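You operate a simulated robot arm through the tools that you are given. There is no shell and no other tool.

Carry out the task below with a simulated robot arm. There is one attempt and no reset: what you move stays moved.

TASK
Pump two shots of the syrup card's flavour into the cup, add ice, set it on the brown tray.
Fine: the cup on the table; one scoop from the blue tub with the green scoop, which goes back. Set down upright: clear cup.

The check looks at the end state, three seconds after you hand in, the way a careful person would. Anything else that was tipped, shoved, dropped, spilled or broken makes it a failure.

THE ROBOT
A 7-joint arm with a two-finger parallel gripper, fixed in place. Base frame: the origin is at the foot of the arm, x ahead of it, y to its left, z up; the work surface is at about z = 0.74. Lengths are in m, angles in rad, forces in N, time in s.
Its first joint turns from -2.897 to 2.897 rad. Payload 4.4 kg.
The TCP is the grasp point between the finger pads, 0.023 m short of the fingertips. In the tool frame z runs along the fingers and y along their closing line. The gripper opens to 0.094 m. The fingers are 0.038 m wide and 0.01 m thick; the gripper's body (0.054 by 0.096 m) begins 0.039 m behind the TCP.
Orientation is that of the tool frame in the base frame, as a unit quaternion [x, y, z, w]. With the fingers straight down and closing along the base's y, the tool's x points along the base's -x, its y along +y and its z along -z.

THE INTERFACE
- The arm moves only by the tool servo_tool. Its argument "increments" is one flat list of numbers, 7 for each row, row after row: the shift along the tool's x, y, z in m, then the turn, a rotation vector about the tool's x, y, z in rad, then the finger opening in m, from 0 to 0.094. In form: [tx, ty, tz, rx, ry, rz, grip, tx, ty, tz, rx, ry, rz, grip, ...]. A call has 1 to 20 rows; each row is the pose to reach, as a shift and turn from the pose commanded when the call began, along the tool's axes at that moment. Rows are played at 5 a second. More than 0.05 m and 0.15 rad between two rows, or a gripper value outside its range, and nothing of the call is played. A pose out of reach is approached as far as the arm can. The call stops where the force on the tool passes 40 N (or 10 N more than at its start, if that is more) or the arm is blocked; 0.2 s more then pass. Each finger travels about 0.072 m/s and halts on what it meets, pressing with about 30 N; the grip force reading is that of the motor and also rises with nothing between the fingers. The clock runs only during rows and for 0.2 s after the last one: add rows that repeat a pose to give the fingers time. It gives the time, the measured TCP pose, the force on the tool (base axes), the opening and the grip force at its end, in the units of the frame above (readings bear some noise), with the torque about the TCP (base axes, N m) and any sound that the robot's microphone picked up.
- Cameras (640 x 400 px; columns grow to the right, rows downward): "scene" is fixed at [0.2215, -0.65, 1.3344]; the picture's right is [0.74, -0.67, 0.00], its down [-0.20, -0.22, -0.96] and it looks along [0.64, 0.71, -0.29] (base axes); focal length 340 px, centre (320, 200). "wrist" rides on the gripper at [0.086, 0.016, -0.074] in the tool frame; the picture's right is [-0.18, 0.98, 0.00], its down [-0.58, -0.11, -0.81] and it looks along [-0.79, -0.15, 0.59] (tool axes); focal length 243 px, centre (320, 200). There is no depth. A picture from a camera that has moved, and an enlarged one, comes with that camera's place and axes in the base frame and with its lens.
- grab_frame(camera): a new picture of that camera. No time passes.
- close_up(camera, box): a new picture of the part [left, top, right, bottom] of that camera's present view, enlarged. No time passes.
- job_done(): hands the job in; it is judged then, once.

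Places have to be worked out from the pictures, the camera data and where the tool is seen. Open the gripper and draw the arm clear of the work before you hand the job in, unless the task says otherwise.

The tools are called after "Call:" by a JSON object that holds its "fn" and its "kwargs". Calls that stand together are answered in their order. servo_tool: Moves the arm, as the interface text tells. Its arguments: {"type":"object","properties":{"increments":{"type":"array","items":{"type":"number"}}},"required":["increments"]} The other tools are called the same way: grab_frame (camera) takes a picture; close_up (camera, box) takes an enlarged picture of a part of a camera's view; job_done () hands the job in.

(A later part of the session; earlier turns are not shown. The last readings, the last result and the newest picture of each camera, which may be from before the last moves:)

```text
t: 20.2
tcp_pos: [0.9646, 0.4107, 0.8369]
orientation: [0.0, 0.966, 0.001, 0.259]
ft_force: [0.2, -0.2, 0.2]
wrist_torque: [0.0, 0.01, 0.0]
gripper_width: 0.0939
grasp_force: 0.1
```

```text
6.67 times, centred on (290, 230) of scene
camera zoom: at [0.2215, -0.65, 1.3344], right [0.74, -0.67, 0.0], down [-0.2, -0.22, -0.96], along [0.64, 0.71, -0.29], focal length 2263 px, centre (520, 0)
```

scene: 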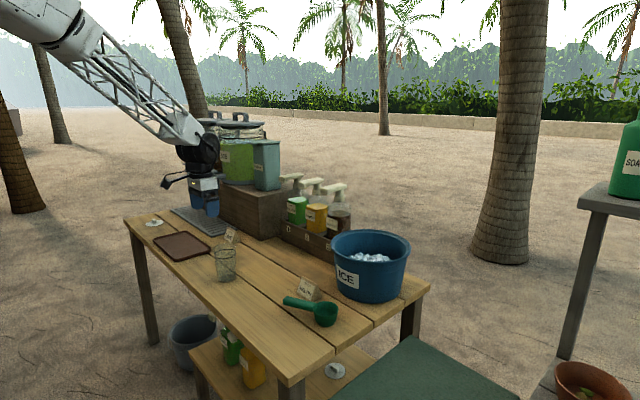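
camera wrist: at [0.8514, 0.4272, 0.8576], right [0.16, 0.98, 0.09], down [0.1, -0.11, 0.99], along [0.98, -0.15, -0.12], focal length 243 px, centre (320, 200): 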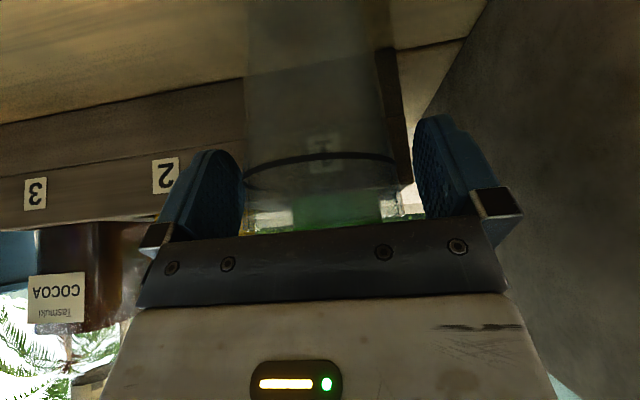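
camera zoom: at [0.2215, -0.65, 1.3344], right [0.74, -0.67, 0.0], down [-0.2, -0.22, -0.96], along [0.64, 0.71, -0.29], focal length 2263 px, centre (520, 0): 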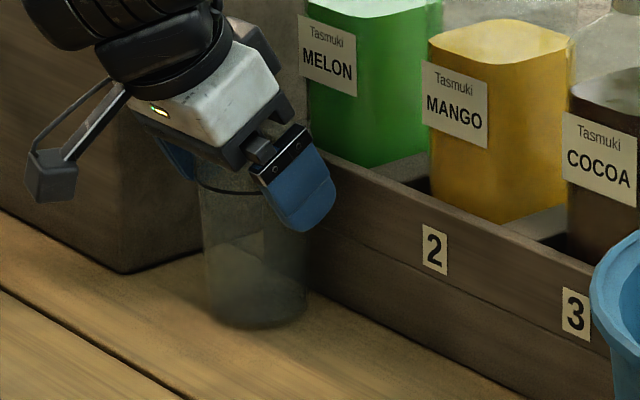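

The cup stands free under the nozzle. I'll back out along the tool axis and inspect where the cup sits relative to the nozzle.

Call:
{"fn": "servo_tool", "kwargs": {"increments": [0, 0, -0.03, 0, 0, 0, 0.094, 0, 0, -0.065, 0, 0, 0, 0.094, 0, 0, -0.105, 0, 0, 0, 0.094, 0, 0, -0.15, 0, 0, 0, 0.094, 0, 0, -0.19, 0, 0, 0, 0.094, 0, 0, -0.22, 0, 0, 0, 0.094]}}

Call:
{"fn": "grab_frame", "kwargs": {"camera": "wrist"}}

Call:
{"fn": "close_up", "kwargs": {"camera": "scene", "box": [240, 160, 340, 250]}}

Call:
{"fn": "close_up", "kwargs": {"camera": "wrist", "box": [240, 0, 420, 240]}}

```text
t: 21.6
tcp_pos: [0.8526, 0.4124, 1.0262]
orientation: [0.0, 0.966, 0.0, 0.259]
ft_force: [-0.1, -0.4, -0.4]
wrist_torque: [0.03, 0.0, 0.0]
gripper_width: 0.0941
grasp_force: 0.2
```

```text
taken
camera wrist: at [0.7394, 0.4276, 1.0475], right [0.16, 0.98, 0.09], down [0.1, -0.11, 0.99], along [0.98, -0.15, -0.12], focal length 243 px, centre (320, 200)
```

wrist: 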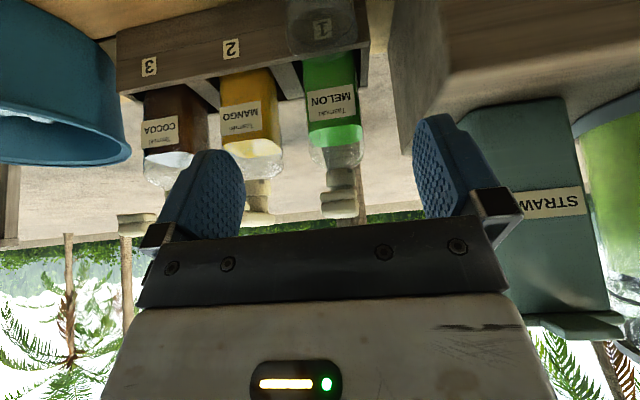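

```text
4.44 times, centred on (290, 205) of scene
camera zoom: at [0.2215, -0.65, 1.3344], right [0.74, -0.67, 0.0], down [-0.2, -0.22, -0.96], along [0.64, 0.71, -0.29], focal length 1509 px, centre (453, 178)
```

zoom: 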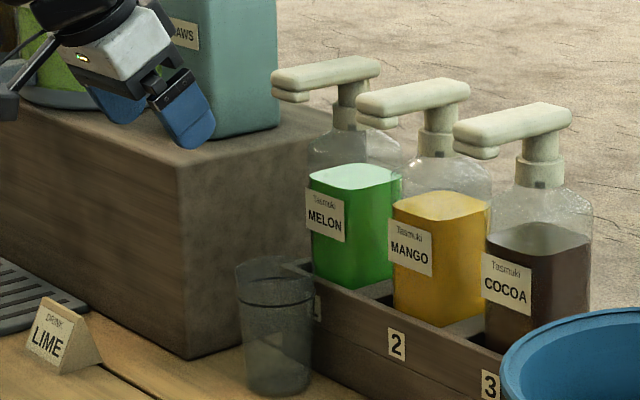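

```text
1.67 times, centred on (330, 120) of wrist
camera zoom: at [0.7394, 0.4276, 1.0475], right [0.16, 0.98, 0.09], down [0.1, -0.11, 0.99], along [0.98, -0.15, -0.12], focal length 404 px, centre (303, 333)
```

zoom: 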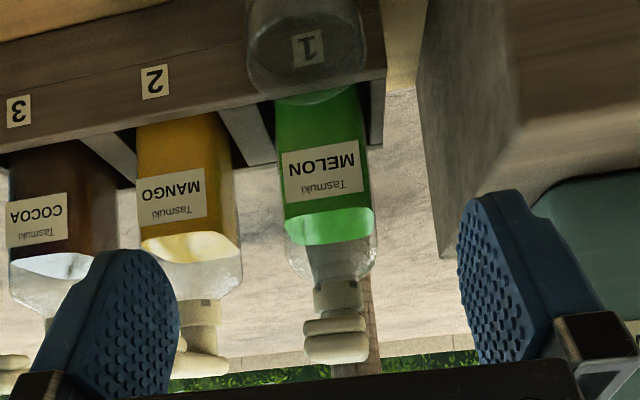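

The cup is at about (0.965, 0.411) and the nozzle outlet at x≈0.986, y≈0.411, inside the rim. I'll close the fingers, rise above the handle, then move forward over it.

Call:
{"fn": "servo_tool", "kwargs": {"increments": [-0.025, 0, -0.0433, 0, 0, 0, 0.05, -0.05, 0, -0.0866, 0, 0, 0, 0.02, -0.089, 0, -0.0641, 0, 0, 0, 0.0, -0.1279, 0, -0.0416, 0, 0, 0, 0.0, -0.1669, 0, -0.0191, 0, 0, 0, 0.0, -0.2059, 0, 0.0034, 0, 0, 0, 0.0, -0.2189, 0, 0.0109, 0, 0, 0, 0.0, -0.2189, 0, 0.0109, 0, 0, 0, 0.0]}}

Call:
{"fn": "grab_frame", "kwargs": {"camera": "wrist"}}

Call:
{"fn": "close_up", "kwargs": {"camera": "scene", "box": [220, 90, 380, 250]}}

```text
t: 23.4
tcp_pos: [1.0475, 0.413, 1.1248]
orientation: [0.0, 0.966, 0.0, 0.258]
ft_force: [0.8, -0.3, 0.6]
wrist_torque: [-0.02, -0.01, 0.0]
gripper_width: 0.0002
grasp_force: 29.5
```

```text
taken
camera wrist: at [0.9343, 0.4282, 1.1467], right [0.16, 0.98, 0.09], down [0.1, -0.11, 0.99], along [0.98, -0.15, -0.12], focal length 243 px, centre (320, 200)
```

wrist: 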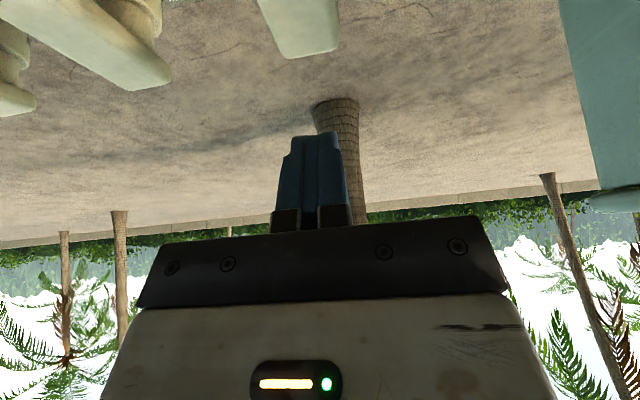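

```text
2.50 times, centred on (300, 170) of scene
camera zoom: at [0.2215, -0.65, 1.3344], right [0.74, -0.67, 0.0], down [-0.2, -0.22, -0.96], along [0.64, 0.71, -0.29], focal length 849 px, centre (370, 275)
```

zoom: 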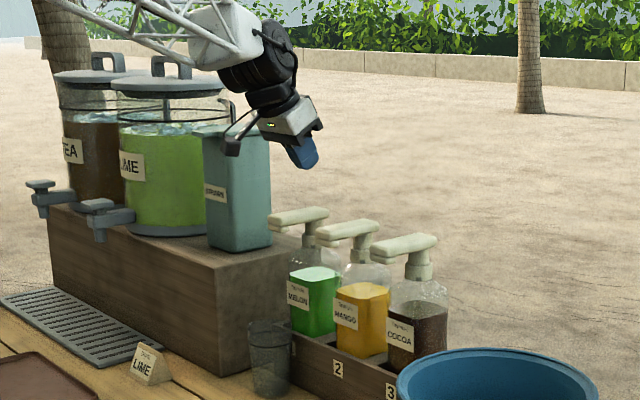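

The arm reaches over the handle, and the closed fingertips are above it near x≈1.04. I'll lower to just above the handle top.

Call:
{"fn": "servo_tool", "kwargs": {"increments": [0.0125, -0.002, 0.02165, 0, 0, 0, 0.0, 0.0225, -0.002, 0.03897, 0, 0, 0, 0.0, 0.0225, -0.002, 0.03897, 0, 0, 0, 0.0]}}

Call:
{"fn": "close_up", "kwargs": {"camera": "scene", "box": [260, 130, 340, 230]}}

Call:
{"fn": "grab_frame", "kwargs": {"camera": "wrist"}}

```text
t: 24.2
tcp_pos: [1.0494, 0.4094, 1.0811]
orientation: [-0.001, 0.966, 0.0, 0.258]
ft_force: [-0.1, 0.8, 0.1]
wrist_torque: [0.02, 0.0, -0.02]
gripper_width: 0.0
grasp_force: 30.5
```

```text
4.00 times, centred on (300, 180) of scene
camera zoom: at [0.2215, -0.65, 1.3344], right [0.74, -0.67, 0.0], down [-0.2, -0.22, -0.96], along [0.64, 0.71, -0.29], focal length 1358 px, centre (400, 280)
```

zoom: 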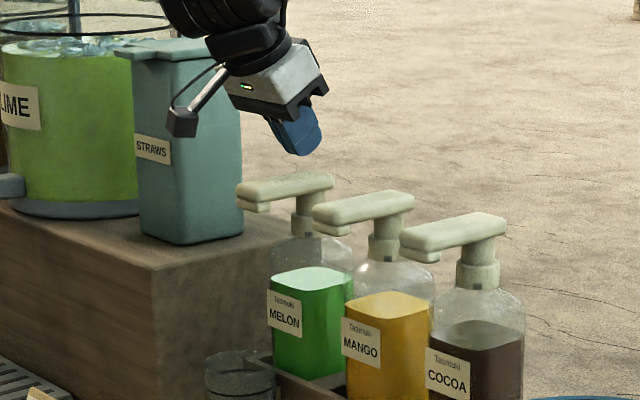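

```text
taken
camera wrist: at [0.9361, 0.4256, 1.1021], right [0.16, 0.98, 0.09], down [0.1, -0.11, 0.99], along [0.98, -0.15, -0.12], focal length 243 px, centre (320, 200)
```

wrist: 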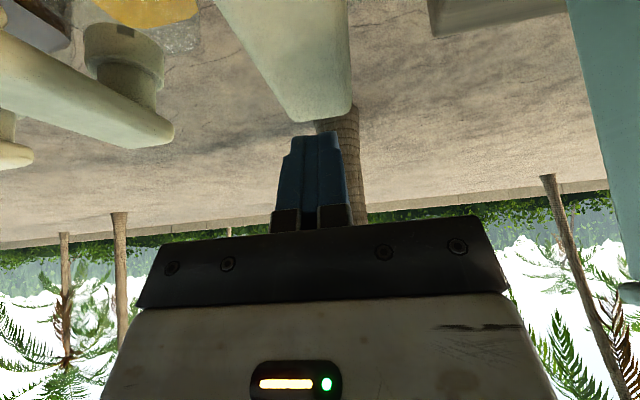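

The fingertips are about 2 cm above the handle and centred on it. I'll make one continuous press, watching for end of stroke by force.

Call:
{"fn": "servo_tool", "kwargs": {"increments": [0.003, 0, 0.0052, 0, 0, 0, 0.0, 0.006, 0, 0.0104, 0, 0, 0, 0.0, 0.009, 0, 0.0156, 0, 0, 0, 0.0, 0.012, 0, 0.0208, 0, 0, 0, 0.0, 0.015, 0, 0.026, 0, 0, 0, 0.0, 0.018, 0, 0.0312, 0, 0, 0, 0.0, 0.02, 0, 0.0346, 0, 0, 0, 0.0, 0.022, 0, 0.0381, 0, 0, 0, 0.0]}}

Call:
{"fn": "close_up", "kwargs": {"camera": "scene", "box": [250, 140, 330, 250]}}

```text
t: 26.1
tcp_pos: [1.0491, 0.4103, 1.0471]
orientation: [0.001, 0.965, 0.002, 0.263]
ft_force: [-4.6, -1.3, 14.3]
wrist_torque: [-0.04, 0.17, -0.05]
gripper_width: 0.0
grasp_force: 30.2
stopped in row 8: the force on the tool passed its limit at 41 N (the readings are from after the stop); the commanded pose is now the measured one
```

```text
3.64 times, centred on (290, 195) of scene
camera zoom: at [0.2215, -0.65, 1.3344], right [0.74, -0.67, 0.0], down [-0.2, -0.22, -0.96], along [0.64, 0.71, -0.29], focal length 1234 px, centre (429, 218)
```

zoom: 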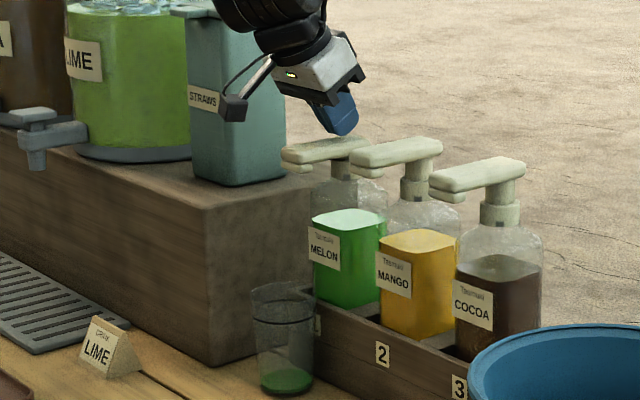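

Green syrup is visible in the cup, so shot one is in and the stroke bottomed out. I'll rise to let the pump return and check.

Call:
{"fn": "servo_tool", "kwargs": {"increments": [-0.005, 0, -0.0087, 0, 0, 0, 0.0, -0.01, 0, -0.0173, 0, 0, 0, 0.0, -0.0175, 0, -0.0303, 0, 0, 0, 0.0, -0.0175, 0, -0.0303, 0, 0, 0, 0.0, -0.0175, 0, -0.0303, 0, 0, 0, 0.0]}}

Call:
{"fn": "close_up", "kwargs": {"camera": "scene", "box": [250, 140, 330, 250]}}

Call:
{"fn": "grab_frame", "kwargs": {"camera": "wrist"}}

```text
t: 27.3
tcp_pos: [1.05, 0.4092, 1.0793]
orientation: [-0.001, 0.966, 0.002, 0.26]
ft_force: [0.0, 0.2, -0.3]
wrist_torque: [0.0, -0.02, 0.03]
gripper_width: 0.0002
grasp_force: 30.2
```

```text
3.64 times, centred on (290, 195) of scene
camera zoom: at [0.2215, -0.65, 1.3344], right [0.74, -0.67, 0.0], down [-0.2, -0.22, -0.96], along [0.64, 0.71, -0.29], focal length 1234 px, centre (429, 218)
```

zoom: 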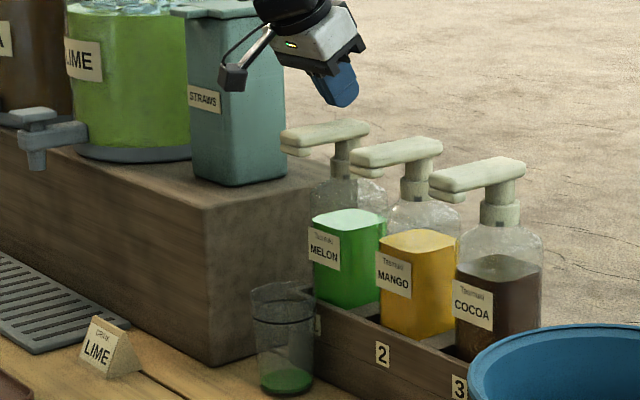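

```text
taken
camera wrist: at [0.937, 0.4245, 1.0993], right [0.16, 0.98, 0.1], down [0.09, -0.11, 0.99], along [0.98, -0.15, -0.11], focal length 243 px, centre (320, 200)
```

wrist: 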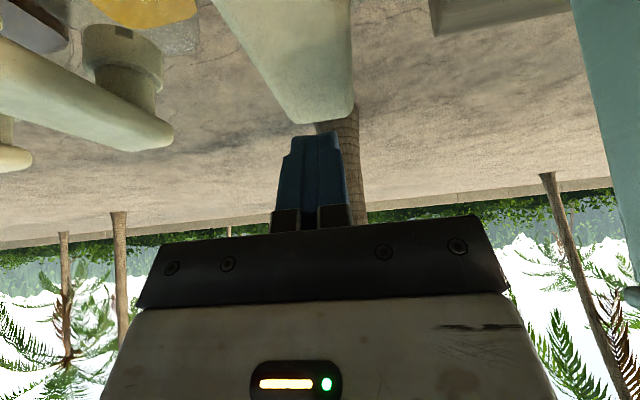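

The pump handle has sprung back up. I'll repeat the same press for the second shot.

Call:
{"fn": "close_up", "kwargs": {"camera": "scene", "box": [265, 205, 335, 245]}}

Call:
{"fn": "servo_tool", "kwargs": {"increments": [0.003, 0, 0.0052, 0, 0, 0, 0.0, 0.006, 0, 0.0104, 0, 0, 0, 0.0, 0.009, 0, 0.0156, 0, 0, 0, 0.0, 0.012, 0, 0.0208, 0, 0, 0, 0.0, 0.015, 0, 0.026, 0, 0, 0, 0.0, 0.018, 0, 0.0312, 0, 0, 0, 0.0, 0.02, 0, 0.0346, 0, 0, 0, 0.0, 0.022, 0, 0.0381, 0, 0, 0, 0.0]}}

Call:
{"fn": "close_up", "kwargs": {"camera": "scene", "box": [250, 140, 330, 250]}}

Call:
{"fn": "close_up", "kwargs": {"camera": "scene", "box": [265, 205, 335, 245]}}

```text
9.14 times, centred on (300, 225) of scene
camera zoom: at [0.2215, -0.65, 1.3344], right [0.74, -0.67, 0.0], down [-0.2, -0.22, -0.96], along [0.64, 0.71, -0.29], focal length 3104 px, centre (503, -29)
```

zoom: 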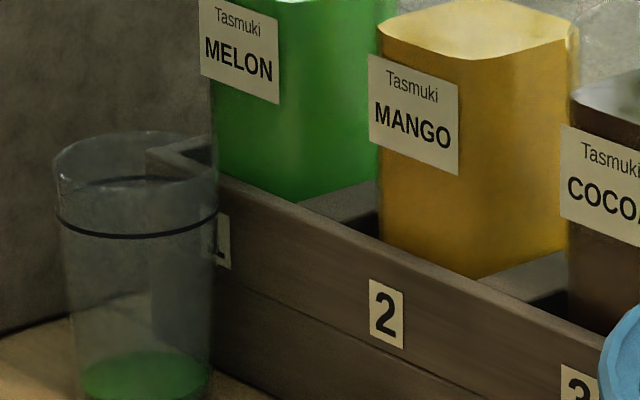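

```text
t: 29.0
tcp_pos: [1.0519, 0.4105, 1.0463]
orientation: [0.001, 0.964, 0.003, 0.266]
ft_force: [-0.7, -2.4, 13.1]
wrist_torque: [-0.09, 0.06, 0.05]
gripper_width: 0.0
grasp_force: 30.9
stopped in row 8: the force on the tool passed its limit at 43 N (the readings are from after the stop); the commanded pose is now the measured one
```

```text
3.64 times, centred on (290, 195) of scene
camera zoom: at [0.2215, -0.65, 1.3344], right [0.74, -0.67, 0.0], down [-0.2, -0.22, -0.96], along [0.64, 0.71, -0.29], focal length 1234 px, centre (429, 218)
```

zoom: 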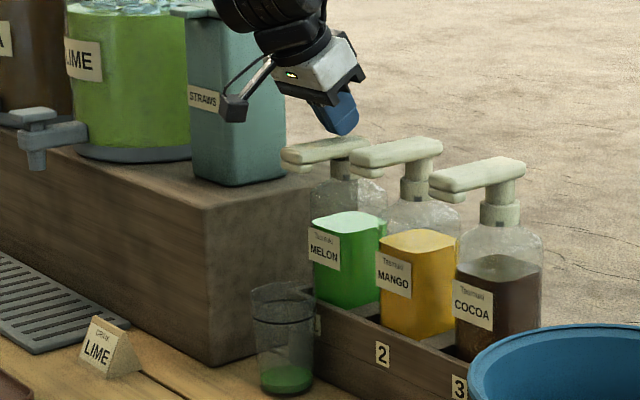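

```text
9.14 times, centred on (300, 225) of scene
camera zoom: at [0.2215, -0.65, 1.3344], right [0.74, -0.67, 0.0], down [-0.2, -0.22, -0.96], along [0.64, 0.71, -0.29], focal length 3104 px, centre (503, -29)
```

zoom: 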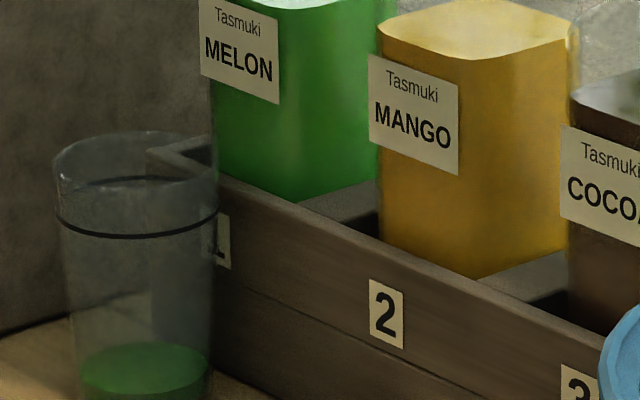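

The syrup level rose again. I'll retract upward, then verify the level and that the pump and bottles are undisturbed.

Call:
{"fn": "servo_tool", "kwargs": {"increments": [-0.005, 0, -0.0087, 0, 0, 0, 0.0, -0.01, 0, -0.0173, 0, 0, 0, 0.0, -0.02, 0, -0.0346, 0, 0, 0, 0.0, -0.035, 0, -0.0606, 0, 0, 0, 0.0, -0.045, 0, -0.078, 0, 0, 0, 0.0]}}

Call:
{"fn": "close_up", "kwargs": {"camera": "scene", "box": [265, 225, 305, 265]}}

Call:
{"fn": "close_up", "kwargs": {"camera": "scene", "box": [250, 140, 330, 250]}}

```text
t: 30.2
tcp_pos: [1.0493, 0.41, 1.1338]
orientation: [-0.001, 0.964, 0.003, 0.265]
ft_force: [0.8, -0.1, -1.2]
wrist_torque: [0.01, -0.02, 0.03]
gripper_width: 0.0
grasp_force: 30.0
```

```text
10.00 times, centred on (285, 245) of scene
camera zoom: at [0.2215, -0.65, 1.3344], right [0.74, -0.67, 0.0], down [-0.2, -0.22, -0.96], along [0.64, 0.71, -0.29], focal length 3395 px, centre (670, -250)
```

zoom: 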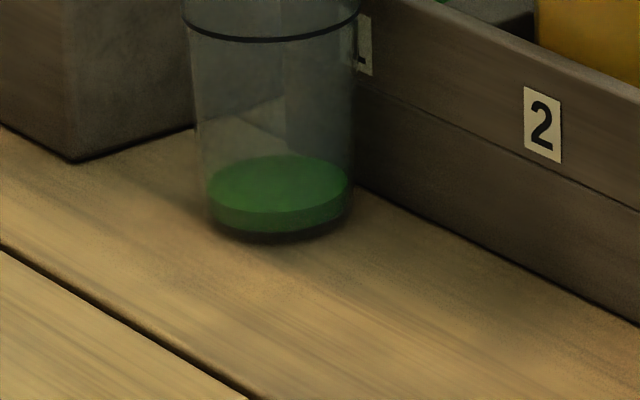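

```text
3.64 times, centred on (290, 195) of scene
camera zoom: at [0.2215, -0.65, 1.3344], right [0.74, -0.67, 0.0], down [-0.2, -0.22, -0.96], along [0.64, 0.71, -0.29], focal length 1234 px, centre (429, 218)
```

zoom: 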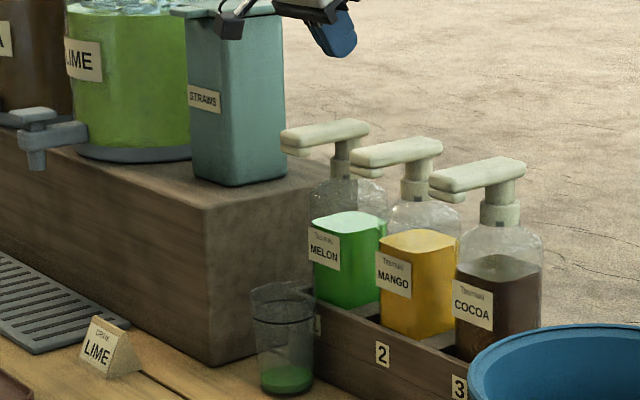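

Two shots of melon are in the cup, and nothing else has moved. I'll back away from the pump, open the gripper, and return to the pre-grasp pose behind the cup.

Call:
{"fn": "servo_tool", "kwargs": {"increments": [0.0335, 0, -0.0199, 0, 0, 0, 0.0, 0.0671, 0, -0.0398, 0, 0, 0, 0.0, 0.1006, 0, -0.0597, 0, 0, 0, 0.0, 0.1342, 0, -0.0796, 0, 0, 0, 0.03, 0.1677, 0, -0.0995, 0, 0, 0, 0.094, 0.1859, 0, -0.0688, 0, 0.006, 0, 0.094, 0.2041, 0, -0.0382, 0, 0.012, 0, 0.094, 0.2223, 0, -0.0075, 0, 0.012, 0, 0.094, 0.2223, 0, -0.0075, 0, 0.012, 0, 0.094]}}

Call:
{"fn": "grab_frame", "kwargs": {"camera": "wrist"}}

```text
t: 32.2
tcp_pos: [0.8567, 0.4106, 1.0267]
orientation: [0.0, 0.966, 0.002, 0.259]
ft_force: [-0.7, 0.3, 0.9]
wrist_torque: [0.0, 0.01, 0.01]
gripper_width: 0.0941
grasp_force: 0.2
```

```text
taken
camera wrist: at [0.7422, 0.4265, 1.048], right [0.16, 0.98, 0.1], down [0.1, -0.11, 0.99], along [0.98, -0.15, -0.12], focal length 243 px, centre (320, 200)
```

wrist: 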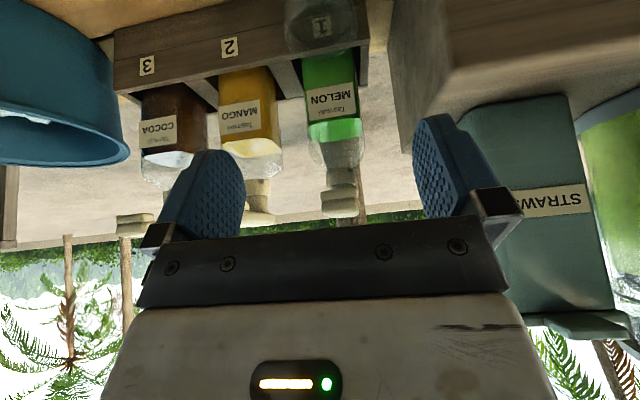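

Same pre-grasp geometry as before. I'll advance along the tool axis down to the cup's grasp height.

Call:
{"fn": "servo_tool", "kwargs": {"increments": [0, 0, 0.04, 0, 0, 0, 0.094, 0, 0, 0.08, 0, 0, 0, 0.094, 0, 0, 0.12, 0, 0, 0, 0.094, 0, 0, 0.155, 0, 0, 0, 0.094, 0, 0, 0.185, 0, 0, 0, 0.094, 0, 0, 0.205, 0, 0, 0, 0.094, 0, 0, 0.217, 0, 0, 0, 0.094, 0, 0, 0.217, 0, 0, 0, 0.094]}}

Call:
{"fn": "grab_frame", "kwargs": {"camera": "wrist"}}

Call:
{"fn": "close_up", "kwargs": {"camera": "scene", "box": [250, 190, 330, 260]}}

```text
t: 34.0
tcp_pos: [0.9625, 0.4127, 0.8373]
orientation: [0.0, 0.966, 0.003, 0.259]
ft_force: [0.0, -0.3, 0.3]
wrist_torque: [-0.02, 0.0, 0.0]
gripper_width: 0.0941
grasp_force: 0.0
```

```text
taken
camera wrist: at [0.8494, 0.4282, 0.8589], right [0.16, 0.98, 0.1], down [0.1, -0.11, 0.99], along [0.98, -0.15, -0.12], focal length 243 px, centre (320, 200)
```

wrist: 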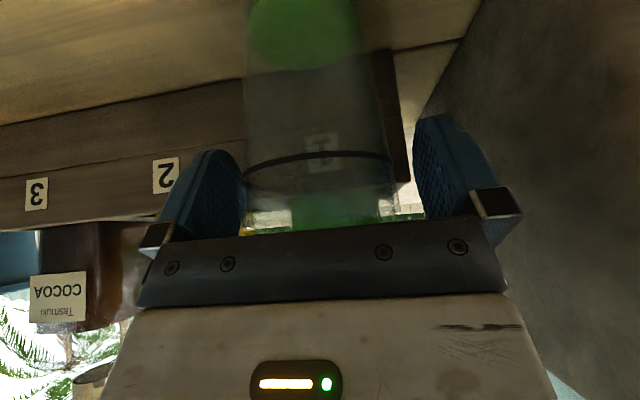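

```text
5.71 times, centred on (290, 225) of scene
camera zoom: at [0.2215, -0.65, 1.3344], right [0.74, -0.67, 0.0], down [-0.2, -0.22, -0.96], along [0.64, 0.71, -0.29], focal length 1940 px, centre (491, 57)
```

zoom: 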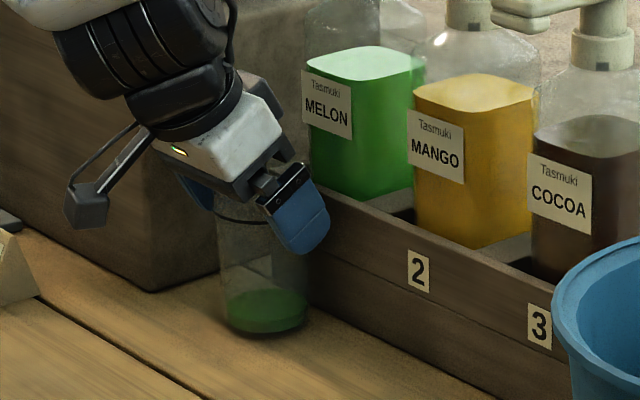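

The cup is nicely bracketed. I'll centre by 1.5 mm and close the fingers on it.

Call:
{"fn": "servo_tool", "kwargs": {"increments": [0, -0.0015, 0, 0, 0, 0, 0.09, 0, -0.0015, 0, 0, 0, 0, 0.08, 0, -0.0015, 0, 0, 0, 0, 0.073, 0, -0.0015, 0, 0, 0, 0, 0.066, 0, -0.0015, 0, 0, 0, 0, 0.06, 0, -0.0015, 0, 0, 0, 0, 0.06]}}

Call:
{"fn": "close_up", "kwargs": {"camera": "scene", "box": [250, 190, 330, 260]}}

```text
t: 35.4
tcp_pos: [0.9625, 0.4115, 0.8375]
orientation: [0.0, 0.966, 0.002, 0.259]
ft_force: [0.2, -0.9, 0.3]
wrist_torque: [-0.01, -0.03, 0.01]
gripper_width: 0.0737
grasp_force: 30.0
```

```text
5.71 times, centred on (290, 225) of scene
camera zoom: at [0.2215, -0.65, 1.3344], right [0.74, -0.67, 0.0], down [-0.2, -0.22, -0.96], along [0.64, 0.71, -0.29], focal length 1940 px, centre (491, 57)
```

zoom: 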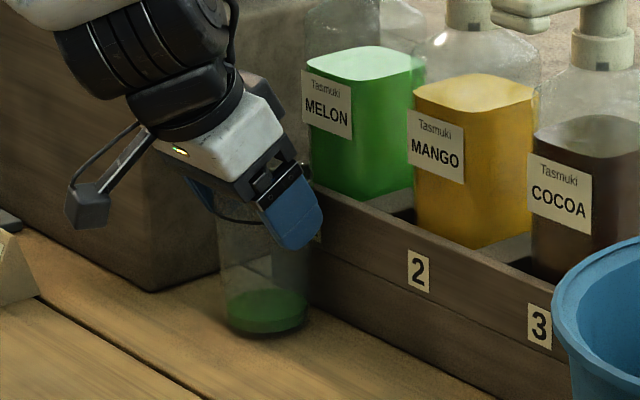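

The grip is solid at 0.0737 m. I'll lift 5 cm and carry the cup back to its original open spot on the table for the ice.

Call:
{"fn": "servo_tool", "kwargs": {"increments": [-0.005, 0, -0.0087, 0, 0, 0, 0.06, -0.015, 0, -0.026, 0, 0, 0, 0.06, -0.025, 0, -0.0433, 0, 0, 0, 0.06, 0.006, -0.0108, -0.0612, 0, 0, 0, 0.06, 0.037, -0.0215, -0.0791, 0, 0, 0, 0.06, 0.068, -0.0323, -0.097, 0, 0, 0, 0.06, 0.099, -0.043, -0.1149, 0, 0, 0, 0.06, 0.13, -0.0538, -0.1328, 0, 0, 0, 0.06, 0.1611, -0.0645, -0.1508, 0, 0, 0, 0.06, 0.1921, -0.0753, -0.1687, 0, 0, 0, 0.06, 0.2231, -0.086, -0.1866, 0, 0, 0, 0.06, 0.2231, -0.086, -0.1866, 0, 0, 0, 0.06]}}

Call:
{"fn": "close_up", "kwargs": {"camera": "scene", "box": [150, 170, 290, 290]}}

Call:
{"fn": "grab_frame", "kwargs": {"camera": "wrist"}}

```text
t: 38.0
tcp_pos: [0.6753, 0.3228, 0.8879]
orientation: [0.0, 0.966, 0.002, 0.259]
ft_force: [-1.0, 0.3, -0.8]
wrist_torque: [0.0, 0.01, -0.02]
gripper_width: 0.0735
grasp_force: 29.6
```

```text
3.33 times, centred on (220, 230) of scene
camera zoom: at [0.2215, -0.65, 1.3344], right [0.74, -0.67, 0.0], down [-0.2, -0.22, -0.96], along [0.64, 0.71, -0.29], focal length 1132 px, centre (653, 100)
```

zoom: 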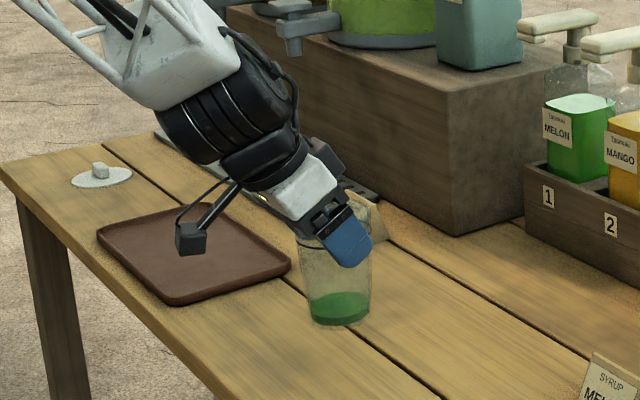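

```text
taken
camera wrist: at [0.5621, 0.3394, 0.9096], right [0.16, 0.98, 0.1], down [0.1, -0.11, 0.99], along [0.98, -0.15, -0.12], focal length 243 px, centre (320, 200)
```

wrist: 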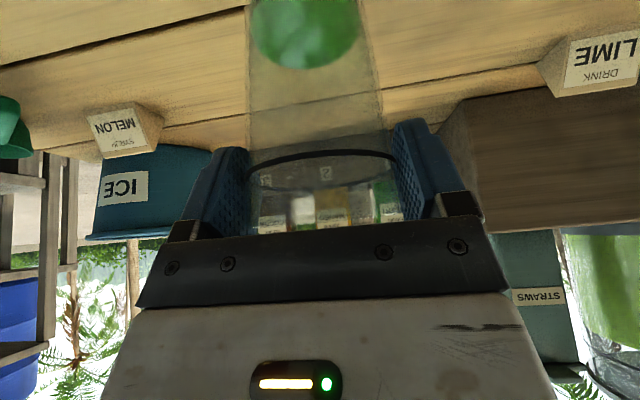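

The cup is over its spot with syrup intact. I'll lower it to just about touching.

Call:
{"fn": "servo_tool", "kwargs": {"increments": [0.01, 0, 0.0173, 0, 0, 0, 0.06, 0.018, 0, 0.0312, 0, 0, 0, 0.06, 0.0225, 0, 0.039, 0, 0, 0, 0.06, 0.024, 0, 0.0416, 0, 0, 0, 0.06, 0.025, 0, 0.0433, 0, 0, 0, 0.06, 0.0253, 0, 0.0438, 0, 0, 0, 0.06]}}

```text
t: 39.4
tcp_pos: [0.6768, 0.3237, 0.8372]
orientation: [0.0, 0.966, 0.002, 0.258]
ft_force: [-0.3, -0.8, -0.1]
wrist_torque: [0.01, -0.02, 0.01]
gripper_width: 0.0737
grasp_force: 30.0
```

No contact yet, so I'll step down another 1.5 mm.

Call:
{"fn": "servo_tool", "kwargs": {"increments": [0.0004, 0, 0.0006, 0, 0, 0, 0.06, 0.0008, 0, 0.0013, 0, 0, 0, 0.06, 0.0008, 0, 0.0013, 0, 0, 0, 0.06]}}

```text
t: 40.2
tcp_pos: [0.6773, 0.3242, 0.8364]
orientation: [-0.001, 0.966, 0.003, 0.26]
ft_force: [-2.0, -0.8, 19.9]
wrist_torque: [-0.03, 0.06, -0.02]
gripper_width: 0.0738
grasp_force: 29.8
```

Contact is made at 20 N. I'll back off about 1 mm, open, then retreat along the tool axis.

Call:
{"fn": "servo_tool", "kwargs": {"increments": [-0.0005, 0, -0.0009, 0, 0, 0, 0.06, -0.0005, 0, -0.0009, 0, 0, 0, 0.06, -0.0005, 0, -0.0009, 0, 0, 0, 0.075, -0.0005, 0, -0.0009, 0, 0, 0, 0.086, -0.0005, 0, -0.0009, 0, 0, 0, 0.094, -0.0005, 0, -0.0009, 0, 0, 0, 0.094]}}

Call:
{"fn": "servo_tool", "kwargs": {"increments": [0, 0, -0.025, 0, 0, 0, 0.094, 0, 0, -0.055, 0, 0, 0, 0.094, 0, 0, -0.095, 0, 0, 0, 0.094, 0, 0, -0.14, 0, 0, 0, 0.094, 0, 0, -0.17, 0, 0, 0, 0.094]}}

Call:
{"fn": "grab_frame", "kwargs": {"camera": "scene"}}

Call:
{"fn": "grab_frame", "kwargs": {"camera": "wrist"}}

```text
t: 41.6
tcp_pos: [0.6765, 0.3234, 0.8379]
orientation: [0.001, 0.966, 0.002, 0.259]
ft_force: [-0.2, -0.4, -0.1]
wrist_torque: [0.01, 0.02, 0.02]
gripper_width: 0.0939
grasp_force: 0.1
```

```text
t: 42.8
tcp_pos: [0.5892, 0.324, 0.9832]
orientation: [0.0, 0.966, 0.002, 0.259]
ft_force: [0.3, -1.7, 0.9]
wrist_torque: [0.0, 0.01, 0.01]
gripper_width: 0.0939
grasp_force: 0.1
```

```text
taken
```

scene: 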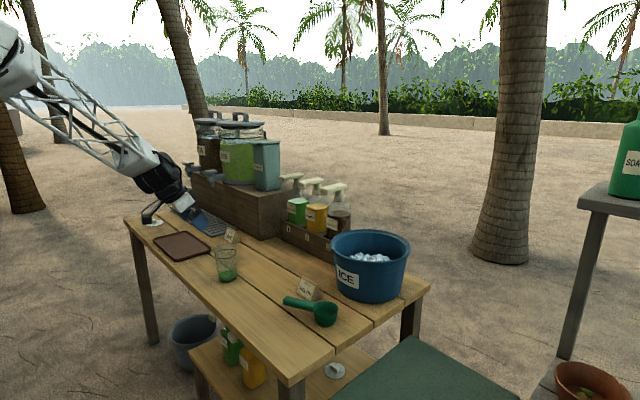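

```text
taken
camera wrist: at [0.4763, 0.3396, 1.0042], right [0.16, 0.98, 0.1], down [0.1, -0.11, 0.99], along [0.98, -0.15, -0.12], focal length 243 px, centre (320, 200)
```

wrist: 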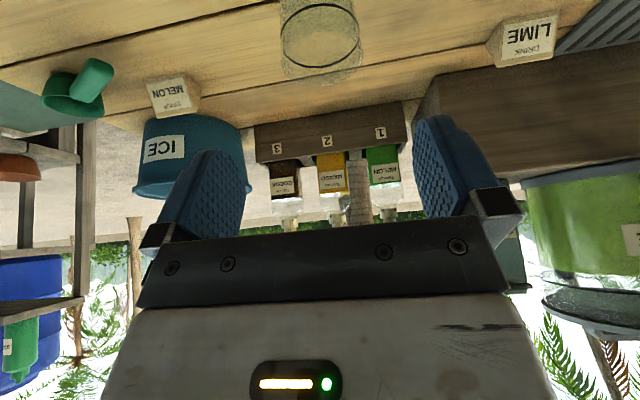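

The cup with syrup stands upright near (0.677, 0.324). Before handling the scoop I'll straighten the tool and rehearse the pouring roll in free air, to be sure the arm can do it.

Call:
{"fn": "servo_tool", "kwargs": {"increments": [-0.00875, 0, -0.01515, 0, 0.1309, 0, 0.094, -0.0175, 0, -0.0303, 0, 0.2618, 0, 0.094, -0.02625, 0, -0.04545, 0, 0.3927, 0, 0.094, -0.035, 0, -0.0606, 0, 0.5236, 0, 0.094, -0.035, 0, -0.0606, 0, 0.5236, 0, 0.094]}}

Call:
{"fn": "servo_tool", "kwargs": {"increments": [0, 0.009, 0, 0, 0, 0.1417, 0.094, 0, 0.018, 0, 0, 0, 0.2835, 0.094, 0, 0.027, 0, 0, 0, 0.4252, 0.094, 0, 0.036, 0, 0, 0, 0.567, 0.094, 0, 0.045, 0, 0, 0, 0.7087, 0.094, 0, 0.054, 0, 0, 0, 0.8505, 0.094, 0, 0.063, 0, 0, 0, 0.9922, 0.094, 0, 0.072, 0, 0, 0, 1.134, 0.05, 0, 0.072, 0, 0, 0, 1.134, 0.05]}}

Call:
{"fn": "grab_frame", "kwargs": {"camera": "scene"}}

Call:
{"fn": "grab_frame", "kwargs": {"camera": "wrist"}}

```text
t: 44.0
tcp_pos: [0.5914, 0.3221, 1.0538]
orientation: [-0.001, 1.0, 0.003, -0.001]
ft_force: [-0.6, -0.7, 0.3]
wrist_torque: [0.01, 0.02, 0.0]
gripper_width: 0.094
grasp_force: 0.0
```

```text
t: 46.0
tcp_pos: [0.5908, 0.3947, 1.0531]
orientation: [0.538, 0.843, 0.003, -0.001]
ft_force: [0.3, 0.1, -0.7]
wrist_torque: [0.03, -0.01, 0.0]
gripper_width: 0.0501
grasp_force: 0.1
```

```text
taken
```

scene: 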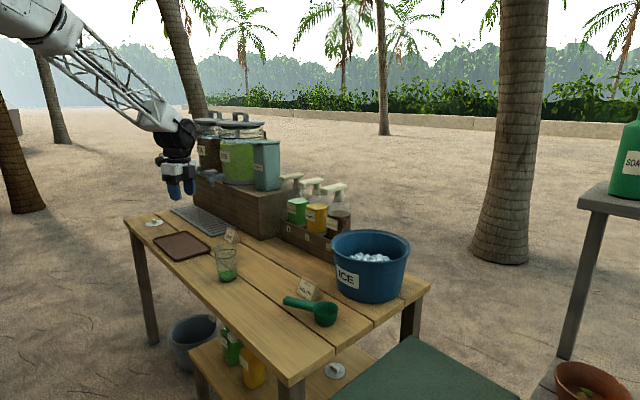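

```text
taken
camera wrist: at [0.5687, 0.4796, 1.1288], right [0.97, 0.25, 0.0], down [0.15, -0.58, 0.8], along [0.2, -0.78, -0.6], focal length 243 px, centre (320, 200)
```

wrist: 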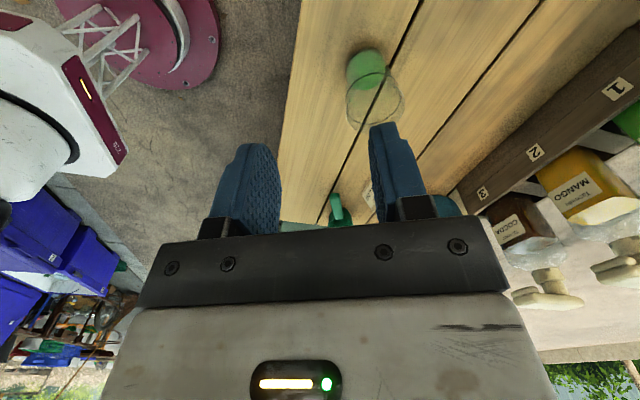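

The yaw matches the scoop's handle direction. Now I'll rehearse the roll about the tool x axis in free air, pointing the fingers outward, up to about 120°.

Call:
{"fn": "servo_tool", "kwargs": {"increments": [0, 0, 0, -0.14, 0, 0, 0.05, 0, 0, 0, -0.28, 0, 0, 0.05, 0, 0, 0, -0.42, 0, 0, 0.05, 0, 0, 0, -0.56, 0, 0, 0.05, 0, 0, 0, -0.7, 0, 0, 0.05, 0, 0, 0, -0.84, 0, 0, 0.05, 0, 0, 0, -0.98, 0, 0, 0.05, 0, 0, 0, -1.12, 0, 0, 0.05, 0, 0, 0, -1.26, 0, 0, 0.05, 0, 0, 0, -1.4, 0, 0, 0.05, 0, 0, 0, -1.54, 0, 0, 0.05, 0, 0, 0, -1.68, 0, 0, 0.05, 0, 0, 0, -1.82, 0, 0, 0.05, 0, 0, 0, -1.96, 0, 0, 0.05, 0, 0, 0, -2.1, 0, 0, 0.05, 0, 0, 0, -2.1, 0, 0, 0.05]}}

Call:
{"fn": "grab_frame", "kwargs": {"camera": "scene"}}

Call:
{"fn": "grab_frame", "kwargs": {"camera": "wrist"}}

```text
t: 49.4
tcp_pos: [0.5914, 0.3958, 1.0549]
orientation: [0.456, 0.715, 0.448, 0.283]
ft_force: [0.3, -0.3, 0.4]
wrist_torque: [0.0, -0.02, 0.03]
gripper_width: 0.0501
grasp_force: 0.1
out of reach, approached as far as the arm can: row 9, 10, 11, 12, 13, 14, 15, 16
```

```text
taken
```

scene: 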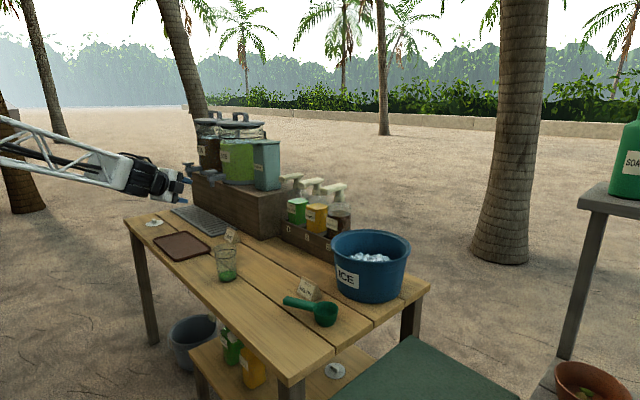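

```text
taken
camera wrist: at [0.4999, 0.4473, 1.1025], right [0.47, 0.01, 0.88], down [-0.45, -0.86, 0.25], along [0.76, -0.52, -0.4], focal length 243 px, centre (320, 200)
```

wrist: 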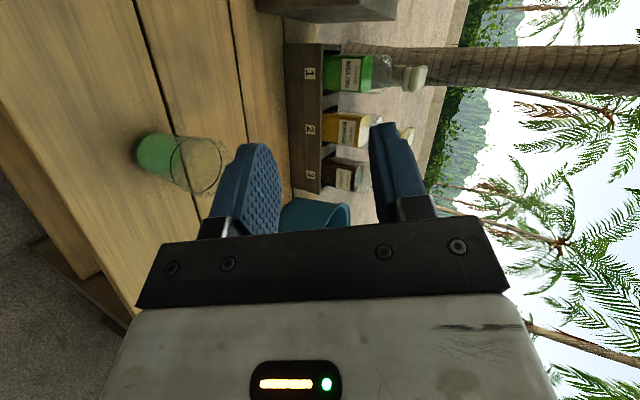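

The outward roll is limited to about 64° because the wrist becomes aligned with the forearm. A sideways roll should avoid that. I'll probe how the commanded pose is tracked with a small roll back.

Call:
{"fn": "servo_tool", "kwargs": {"increments": [0, 0, 0, 0.14, 0, 0, 0.05, 0, 0, 0, 0.14, 0, 0, 0.05]}}

```text
t: 50.0
tcp_pos: [0.5906, 0.3941, 1.0552]
orientation: [0.475, 0.745, 0.397, 0.251]
ft_force: [0.0, -0.7, -0.9]
wrist_torque: [0.03, -0.04, 0.0]
gripper_width: 0.0501
grasp_force: 0.1
```

Commands are relative to the reached pose, which is good. I'll undo the roll and return the yaw to handle-along-x, ready to test a sideways roll.

Call:
{"fn": "servo_tool", "kwargs": {"increments": [0, 0, 0, 0.14, 0, 0, 0.05, 0, 0, 0, 0.28, 0, 0, 0.05, 0, 0, 0, 0.42, 0, 0, 0.05, 0, 0, 0, 0.56, 0, 0, 0.05, 0, 0, 0, 0.7, 0, 0, 0.05, 0, 0, 0, 0.84, 0, 0, 0.05, 0, 0, 0, 0.97, 0, 0, 0.05, 0, 0, 0, 0.97, 0, 0, 0.05]}}

Call:
{"fn": "servo_tool", "kwargs": {"increments": [0, 0, 0, 0, 0, -0.1417, 0.05, 0, 0, 0, 0, 0, -0.2835, 0.05, 0, 0, 0, 0, 0, -0.4252, 0.05, 0, 0, 0, 0, 0, -0.567, 0.05, 0, 0, 0, 0, 0, -0.7087, 0.05, 0, 0, 0, 0, 0, -0.8505, 0.05, 0, 0, 0, 0, 0, -0.9922, 0.05, 0, 0, 0, 0, 0, -1.134, 0.05, 0, 0, 0, 0, 0, -1.134, 0.05]}}

Call:
{"fn": "servo_tool", "kwargs": {"increments": [0, 0, 0, -0.14, 0, 0, 0.05, 0, 0, 0, -0.28, 0, 0, 0.05, 0, 0, 0, -0.42, 0, 0, 0.05, 0, 0, 0, -0.56, 0, 0, 0.05, 0, 0, 0, -0.7, 0, 0, 0.05, 0, 0, 0, -0.84, 0, 0, 0.05, 0, 0, 0, -0.98, 0, 0, 0.05, 0, 0, 0, -1.12, 0, 0, 0.05, 0, 0, 0, -1.26, 0, 0, 0.05, 0, 0, 0, -1.4, 0, 0, 0.05, 0, 0, 0, -1.54, 0, 0, 0.05, 0, 0, 0, -1.68, 0, 0, 0.05, 0, 0, 0, -1.82, 0, 0, 0.05, 0, 0, 0, -1.96, 0, 0, 0.05, 0, 0, 0, -2.1, 0, 0, 0.05, 0, 0, 0, -2.1, 0, 0, 0.05]}}

Call:
{"fn": "grab_frame", "kwargs": {"camera": "scene"}}

Call:
{"fn": "grab_frame", "kwargs": {"camera": "wrist"}}

```text
t: 51.8
tcp_pos: [0.5917, 0.3932, 1.0549]
orientation: [0.537, 0.843, 0.005, 0.0]
ft_force: [-0.3, 0.4, -0.2]
wrist_torque: [0.03, -0.01, -0.01]
gripper_width: 0.0499
grasp_force: 0.1
```

```text
t: 53.8
tcp_pos: [0.5922, 0.395, 1.0562]
orientation: [-0.002, 1.0, 0.003, 0.002]
ft_force: [0.6, 0.0, -0.7]
wrist_torque: [0.02, -0.03, -0.01]
gripper_width: 0.0499
grasp_force: 0.0
```

```text
t: 57.2
tcp_pos: [0.5908, 0.3955, 1.0534]
orientation: [-0.002, 0.494, 0.87, 0.001]
ft_force: [-0.2, 0.0, -1.0]
wrist_torque: [0.01, 0.01, 0.02]
gripper_width: 0.0499
grasp_force: 0.1
```

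```text
taken
```

scene: 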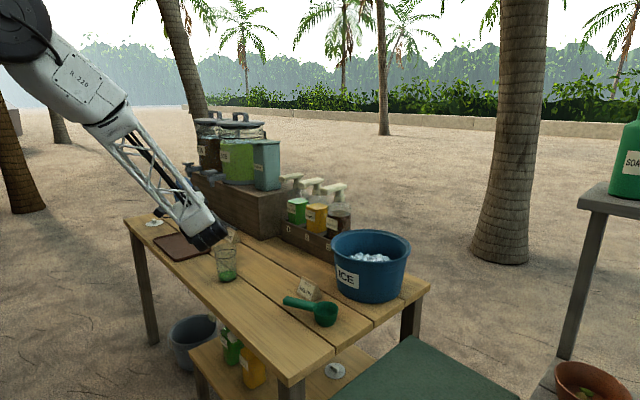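

```text
taken
camera wrist: at [0.5041, 0.3221, 1.0301], right [0.18, -0.5, 0.85], down [0.59, -0.64, -0.5], along [0.79, 0.59, 0.18], focal length 243 px, centre (320, 200)
```

wrist: 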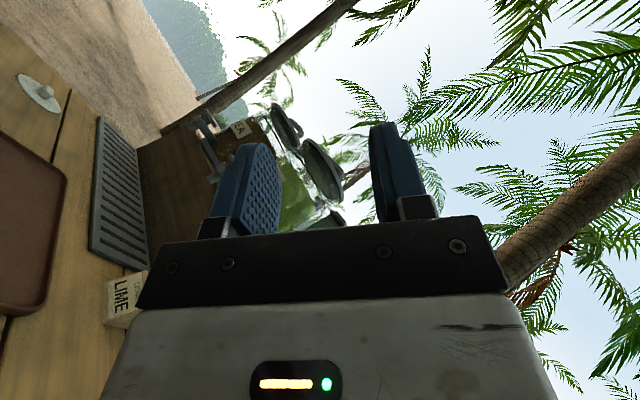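

A sideways roll of 120° works fine, so pouring will be done that way with the handle along x. I'll undo the roll now.

Call:
{"fn": "servo_tool", "kwargs": {"increments": [0, 0, 0, 0.14, 0, 0, 0.05, 0, 0, 0, 0.28, 0, 0, 0.05, 0, 0, 0, 0.42, 0, 0, 0.05, 0, 0, 0, 0.56, 0, 0, 0.05, 0, 0, 0, 0.7, 0, 0, 0.05, 0, 0, 0, 0.84, 0, 0, 0.05, 0, 0, 0, 0.98, 0, 0, 0.05, 0, 0, 0, 1.12, 0, 0, 0.05, 0, 0, 0, 1.26, 0, 0, 0.05, 0, 0, 0, 1.4, 0, 0, 0.05, 0, 0, 0, 1.54, 0, 0, 0.05, 0, 0, 0, 1.68, 0, 0, 0.05, 0, 0, 0, 1.82, 0, 0, 0.05, 0, 0, 0, 1.96, 0, 0, 0.05, 0, 0, 0, 2.1, 0, 0, 0.05, 0, 0, 0, 2.1, 0, 0, 0.05]}}

Call:
{"fn": "grab_frame", "kwargs": {"camera": "scene"}}

```text
t: 60.6
tcp_pos: [0.5916, 0.3939, 1.0534]
orientation: [-0.001, 1.0, 0.003, 0.003]
ft_force: [-0.1, 0.5, 0.0]
wrist_torque: [-0.03, 0.0, -0.01]
gripper_width: 0.05
grasp_force: 0.3
```

```text
taken
```

scene: 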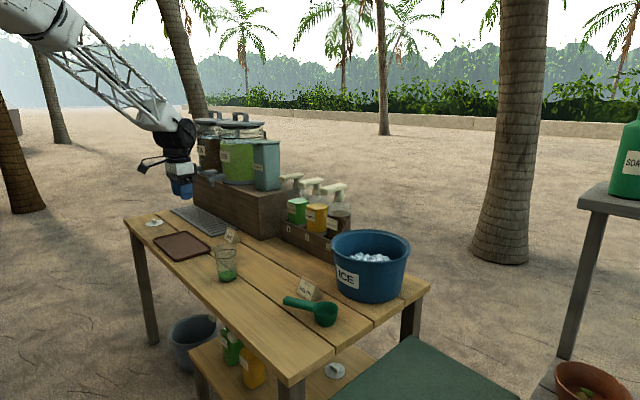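

Now I'll move above the scoop with the tool's x axis turned along the handle.

Call:
{"fn": "servo_tool", "kwargs": {"increments": [-0.0151, -0.043, 0.0056, 0, 0, 0.127, 0.05, -0.0302, -0.086, 0.0111, 0, 0, 0.254, 0.05, -0.0453, -0.129, 0.0167, 0, 0, 0.381, 0.05, -0.0604, -0.172, 0.0222, 0, 0, 0.508, 0.05, -0.0756, -0.215, 0.0278, 0, 0, 0.635, 0.05, -0.0907, -0.258, 0.0333, 0, 0, 0.762, 0.05, -0.1058, -0.301, 0.0389, 0, 0, 0.889, 0.05, -0.1209, -0.344, 0.0444, 0, 0, 1.016, 0.05, -0.136, -0.387, 0.05, 0, 0, 1.143, 0.05, -0.136, -0.387, 0.05, 0, 0, 1.143, 0.05]}}

Call:
{"fn": "grab_frame", "kwargs": {"camera": "wrist"}}

Call:
{"fn": "close_up", "kwargs": {"camera": "wrist", "box": [220, 0, 420, 200]}}

Call:
{"fn": "grab_frame", "kwargs": {"camera": "scene"}}

```text
t: 62.8
tcp_pos: [0.7298, 0.0086, 1.002]
orientation: [0.541, 0.841, 0.005, 0.001]
ft_force: [-0.2, 0.6, 0.5]
wrist_torque: [-0.02, -0.01, -0.01]
gripper_width: 0.05
grasp_force: 0.0
```

```text
taken
camera wrist: at [0.707, 0.0926, 1.0766], right [0.97, 0.24, 0.01], down [0.14, -0.58, 0.8], along [0.2, -0.78, -0.6], focal length 243 px, centre (320, 200)
```

wrist: 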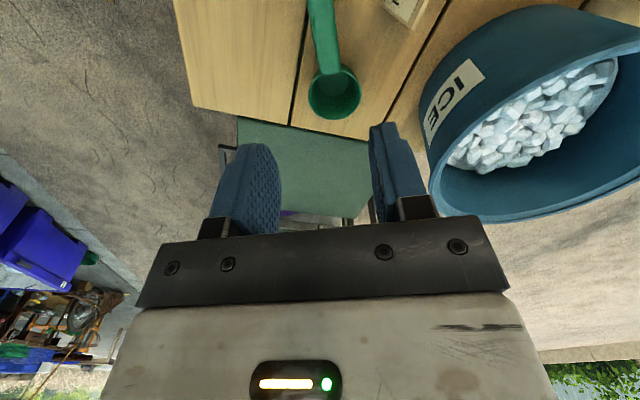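

```text
2.00 times, centred on (320, 100) of wrist
camera zoom: at [0.707, 0.0926, 1.0766], right [0.97, 0.24, 0.01], down [0.14, -0.58, 0.8], along [0.2, -0.78, -0.6], focal length 485 px, centre (320, 400)
```

zoom: 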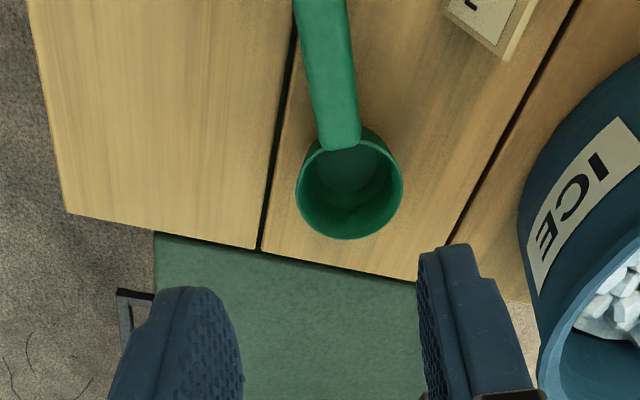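

```text
taken
```

scene: 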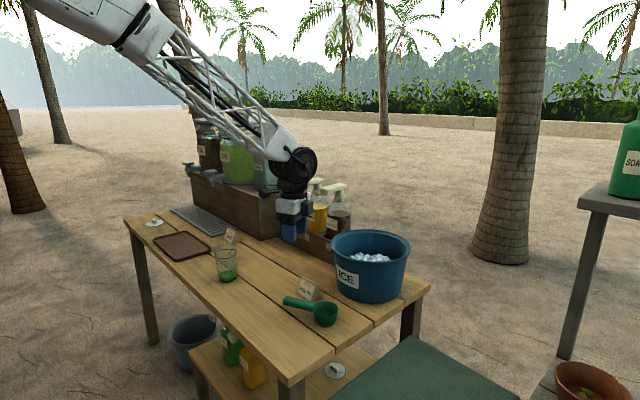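

The handle axis passes right under the TCP at azimuth ≈114°, and the bowl centre is at (0.765, -0.068). I'll tilt 25° toward the bowl and go to a pre-grasp 10 cm back along the tool axis.

Call:
{"fn": "servo_tool", "kwargs": {"increments": [0.0107, 0.0003, 0.0326, 0, -0.109, 0, 0.05, 0.0215, 0.0006, 0.0652, 0, -0.218, 0, 0.05, 0.0322, 0.001, 0.0978, 0, -0.327, 0, 0.05, 0.0429, 0.0013, 0.1304, 0, -0.436, 0, 0.05, 0.0429, 0.0013, 0.1304, 0, -0.436, 0, 0.05]}}

Call:
{"fn": "grab_frame", "kwargs": {"camera": "wrist"}}

Call:
{"fn": "close_up", "kwargs": {"camera": "scene", "box": [250, 220, 370, 340]}}

```text
t: 64.0
tcp_pos: [0.7123, 0.0521, 0.872]
orientation: [0.528, 0.821, -0.113, 0.183]
ft_force: [-0.3, 0.6, -0.4]
wrist_torque: [0.0, 0.03, -0.02]
gripper_width: 0.05
grasp_force: 0.1
```

```text
taken
camera wrist: at [0.68, 0.1575, 0.9035], right [0.96, 0.26, 0.09], down [-0.03, -0.22, 0.97], along [0.27, -0.94, -0.21], focal length 243 px, centre (320, 200)
```

wrist: 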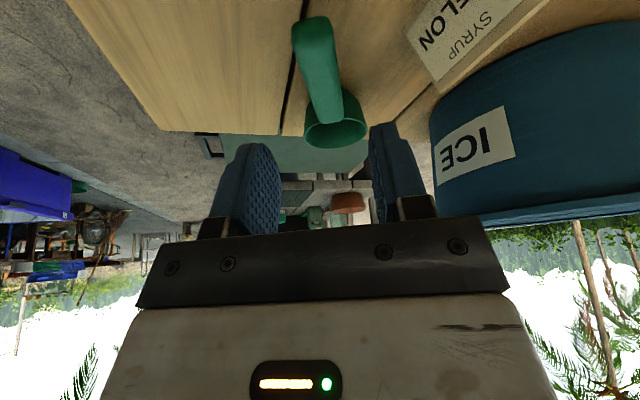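

```text
3.33 times, centred on (310, 280) of scene
camera zoom: at [0.2215, -0.65, 1.3344], right [0.74, -0.67, 0.0], down [-0.2, -0.22, -0.96], along [0.64, 0.71, -0.29], focal length 1132 px, centre (353, -67)
```

zoom: 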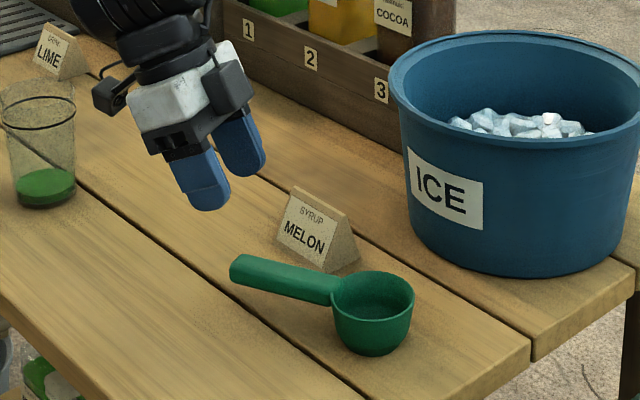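

I'll zoom on the wrist view to check lateral alignment of the handle relative to the tool axis.

Call:
{"fn": "close_up", "kwargs": {"camera": "wrist", "box": [270, 0, 390, 150]}}

```text
2.67 times, centred on (330, 75) of wrist
camera zoom: at [0.68, 0.1575, 0.9035], right [0.96, 0.26, 0.09], down [-0.03, -0.22, 0.97], along [0.27, -0.94, -0.21], focal length 647 px, centre (293, 533)
```

zoom: 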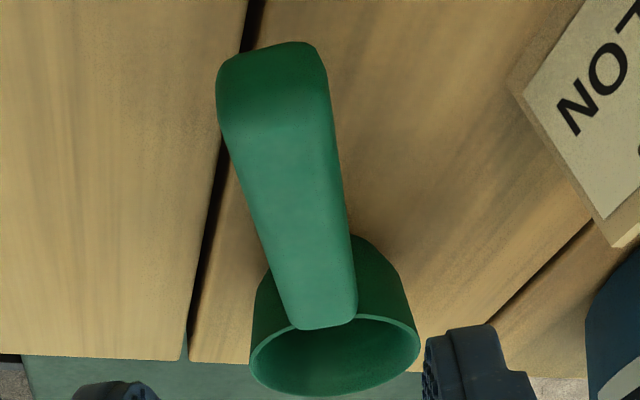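

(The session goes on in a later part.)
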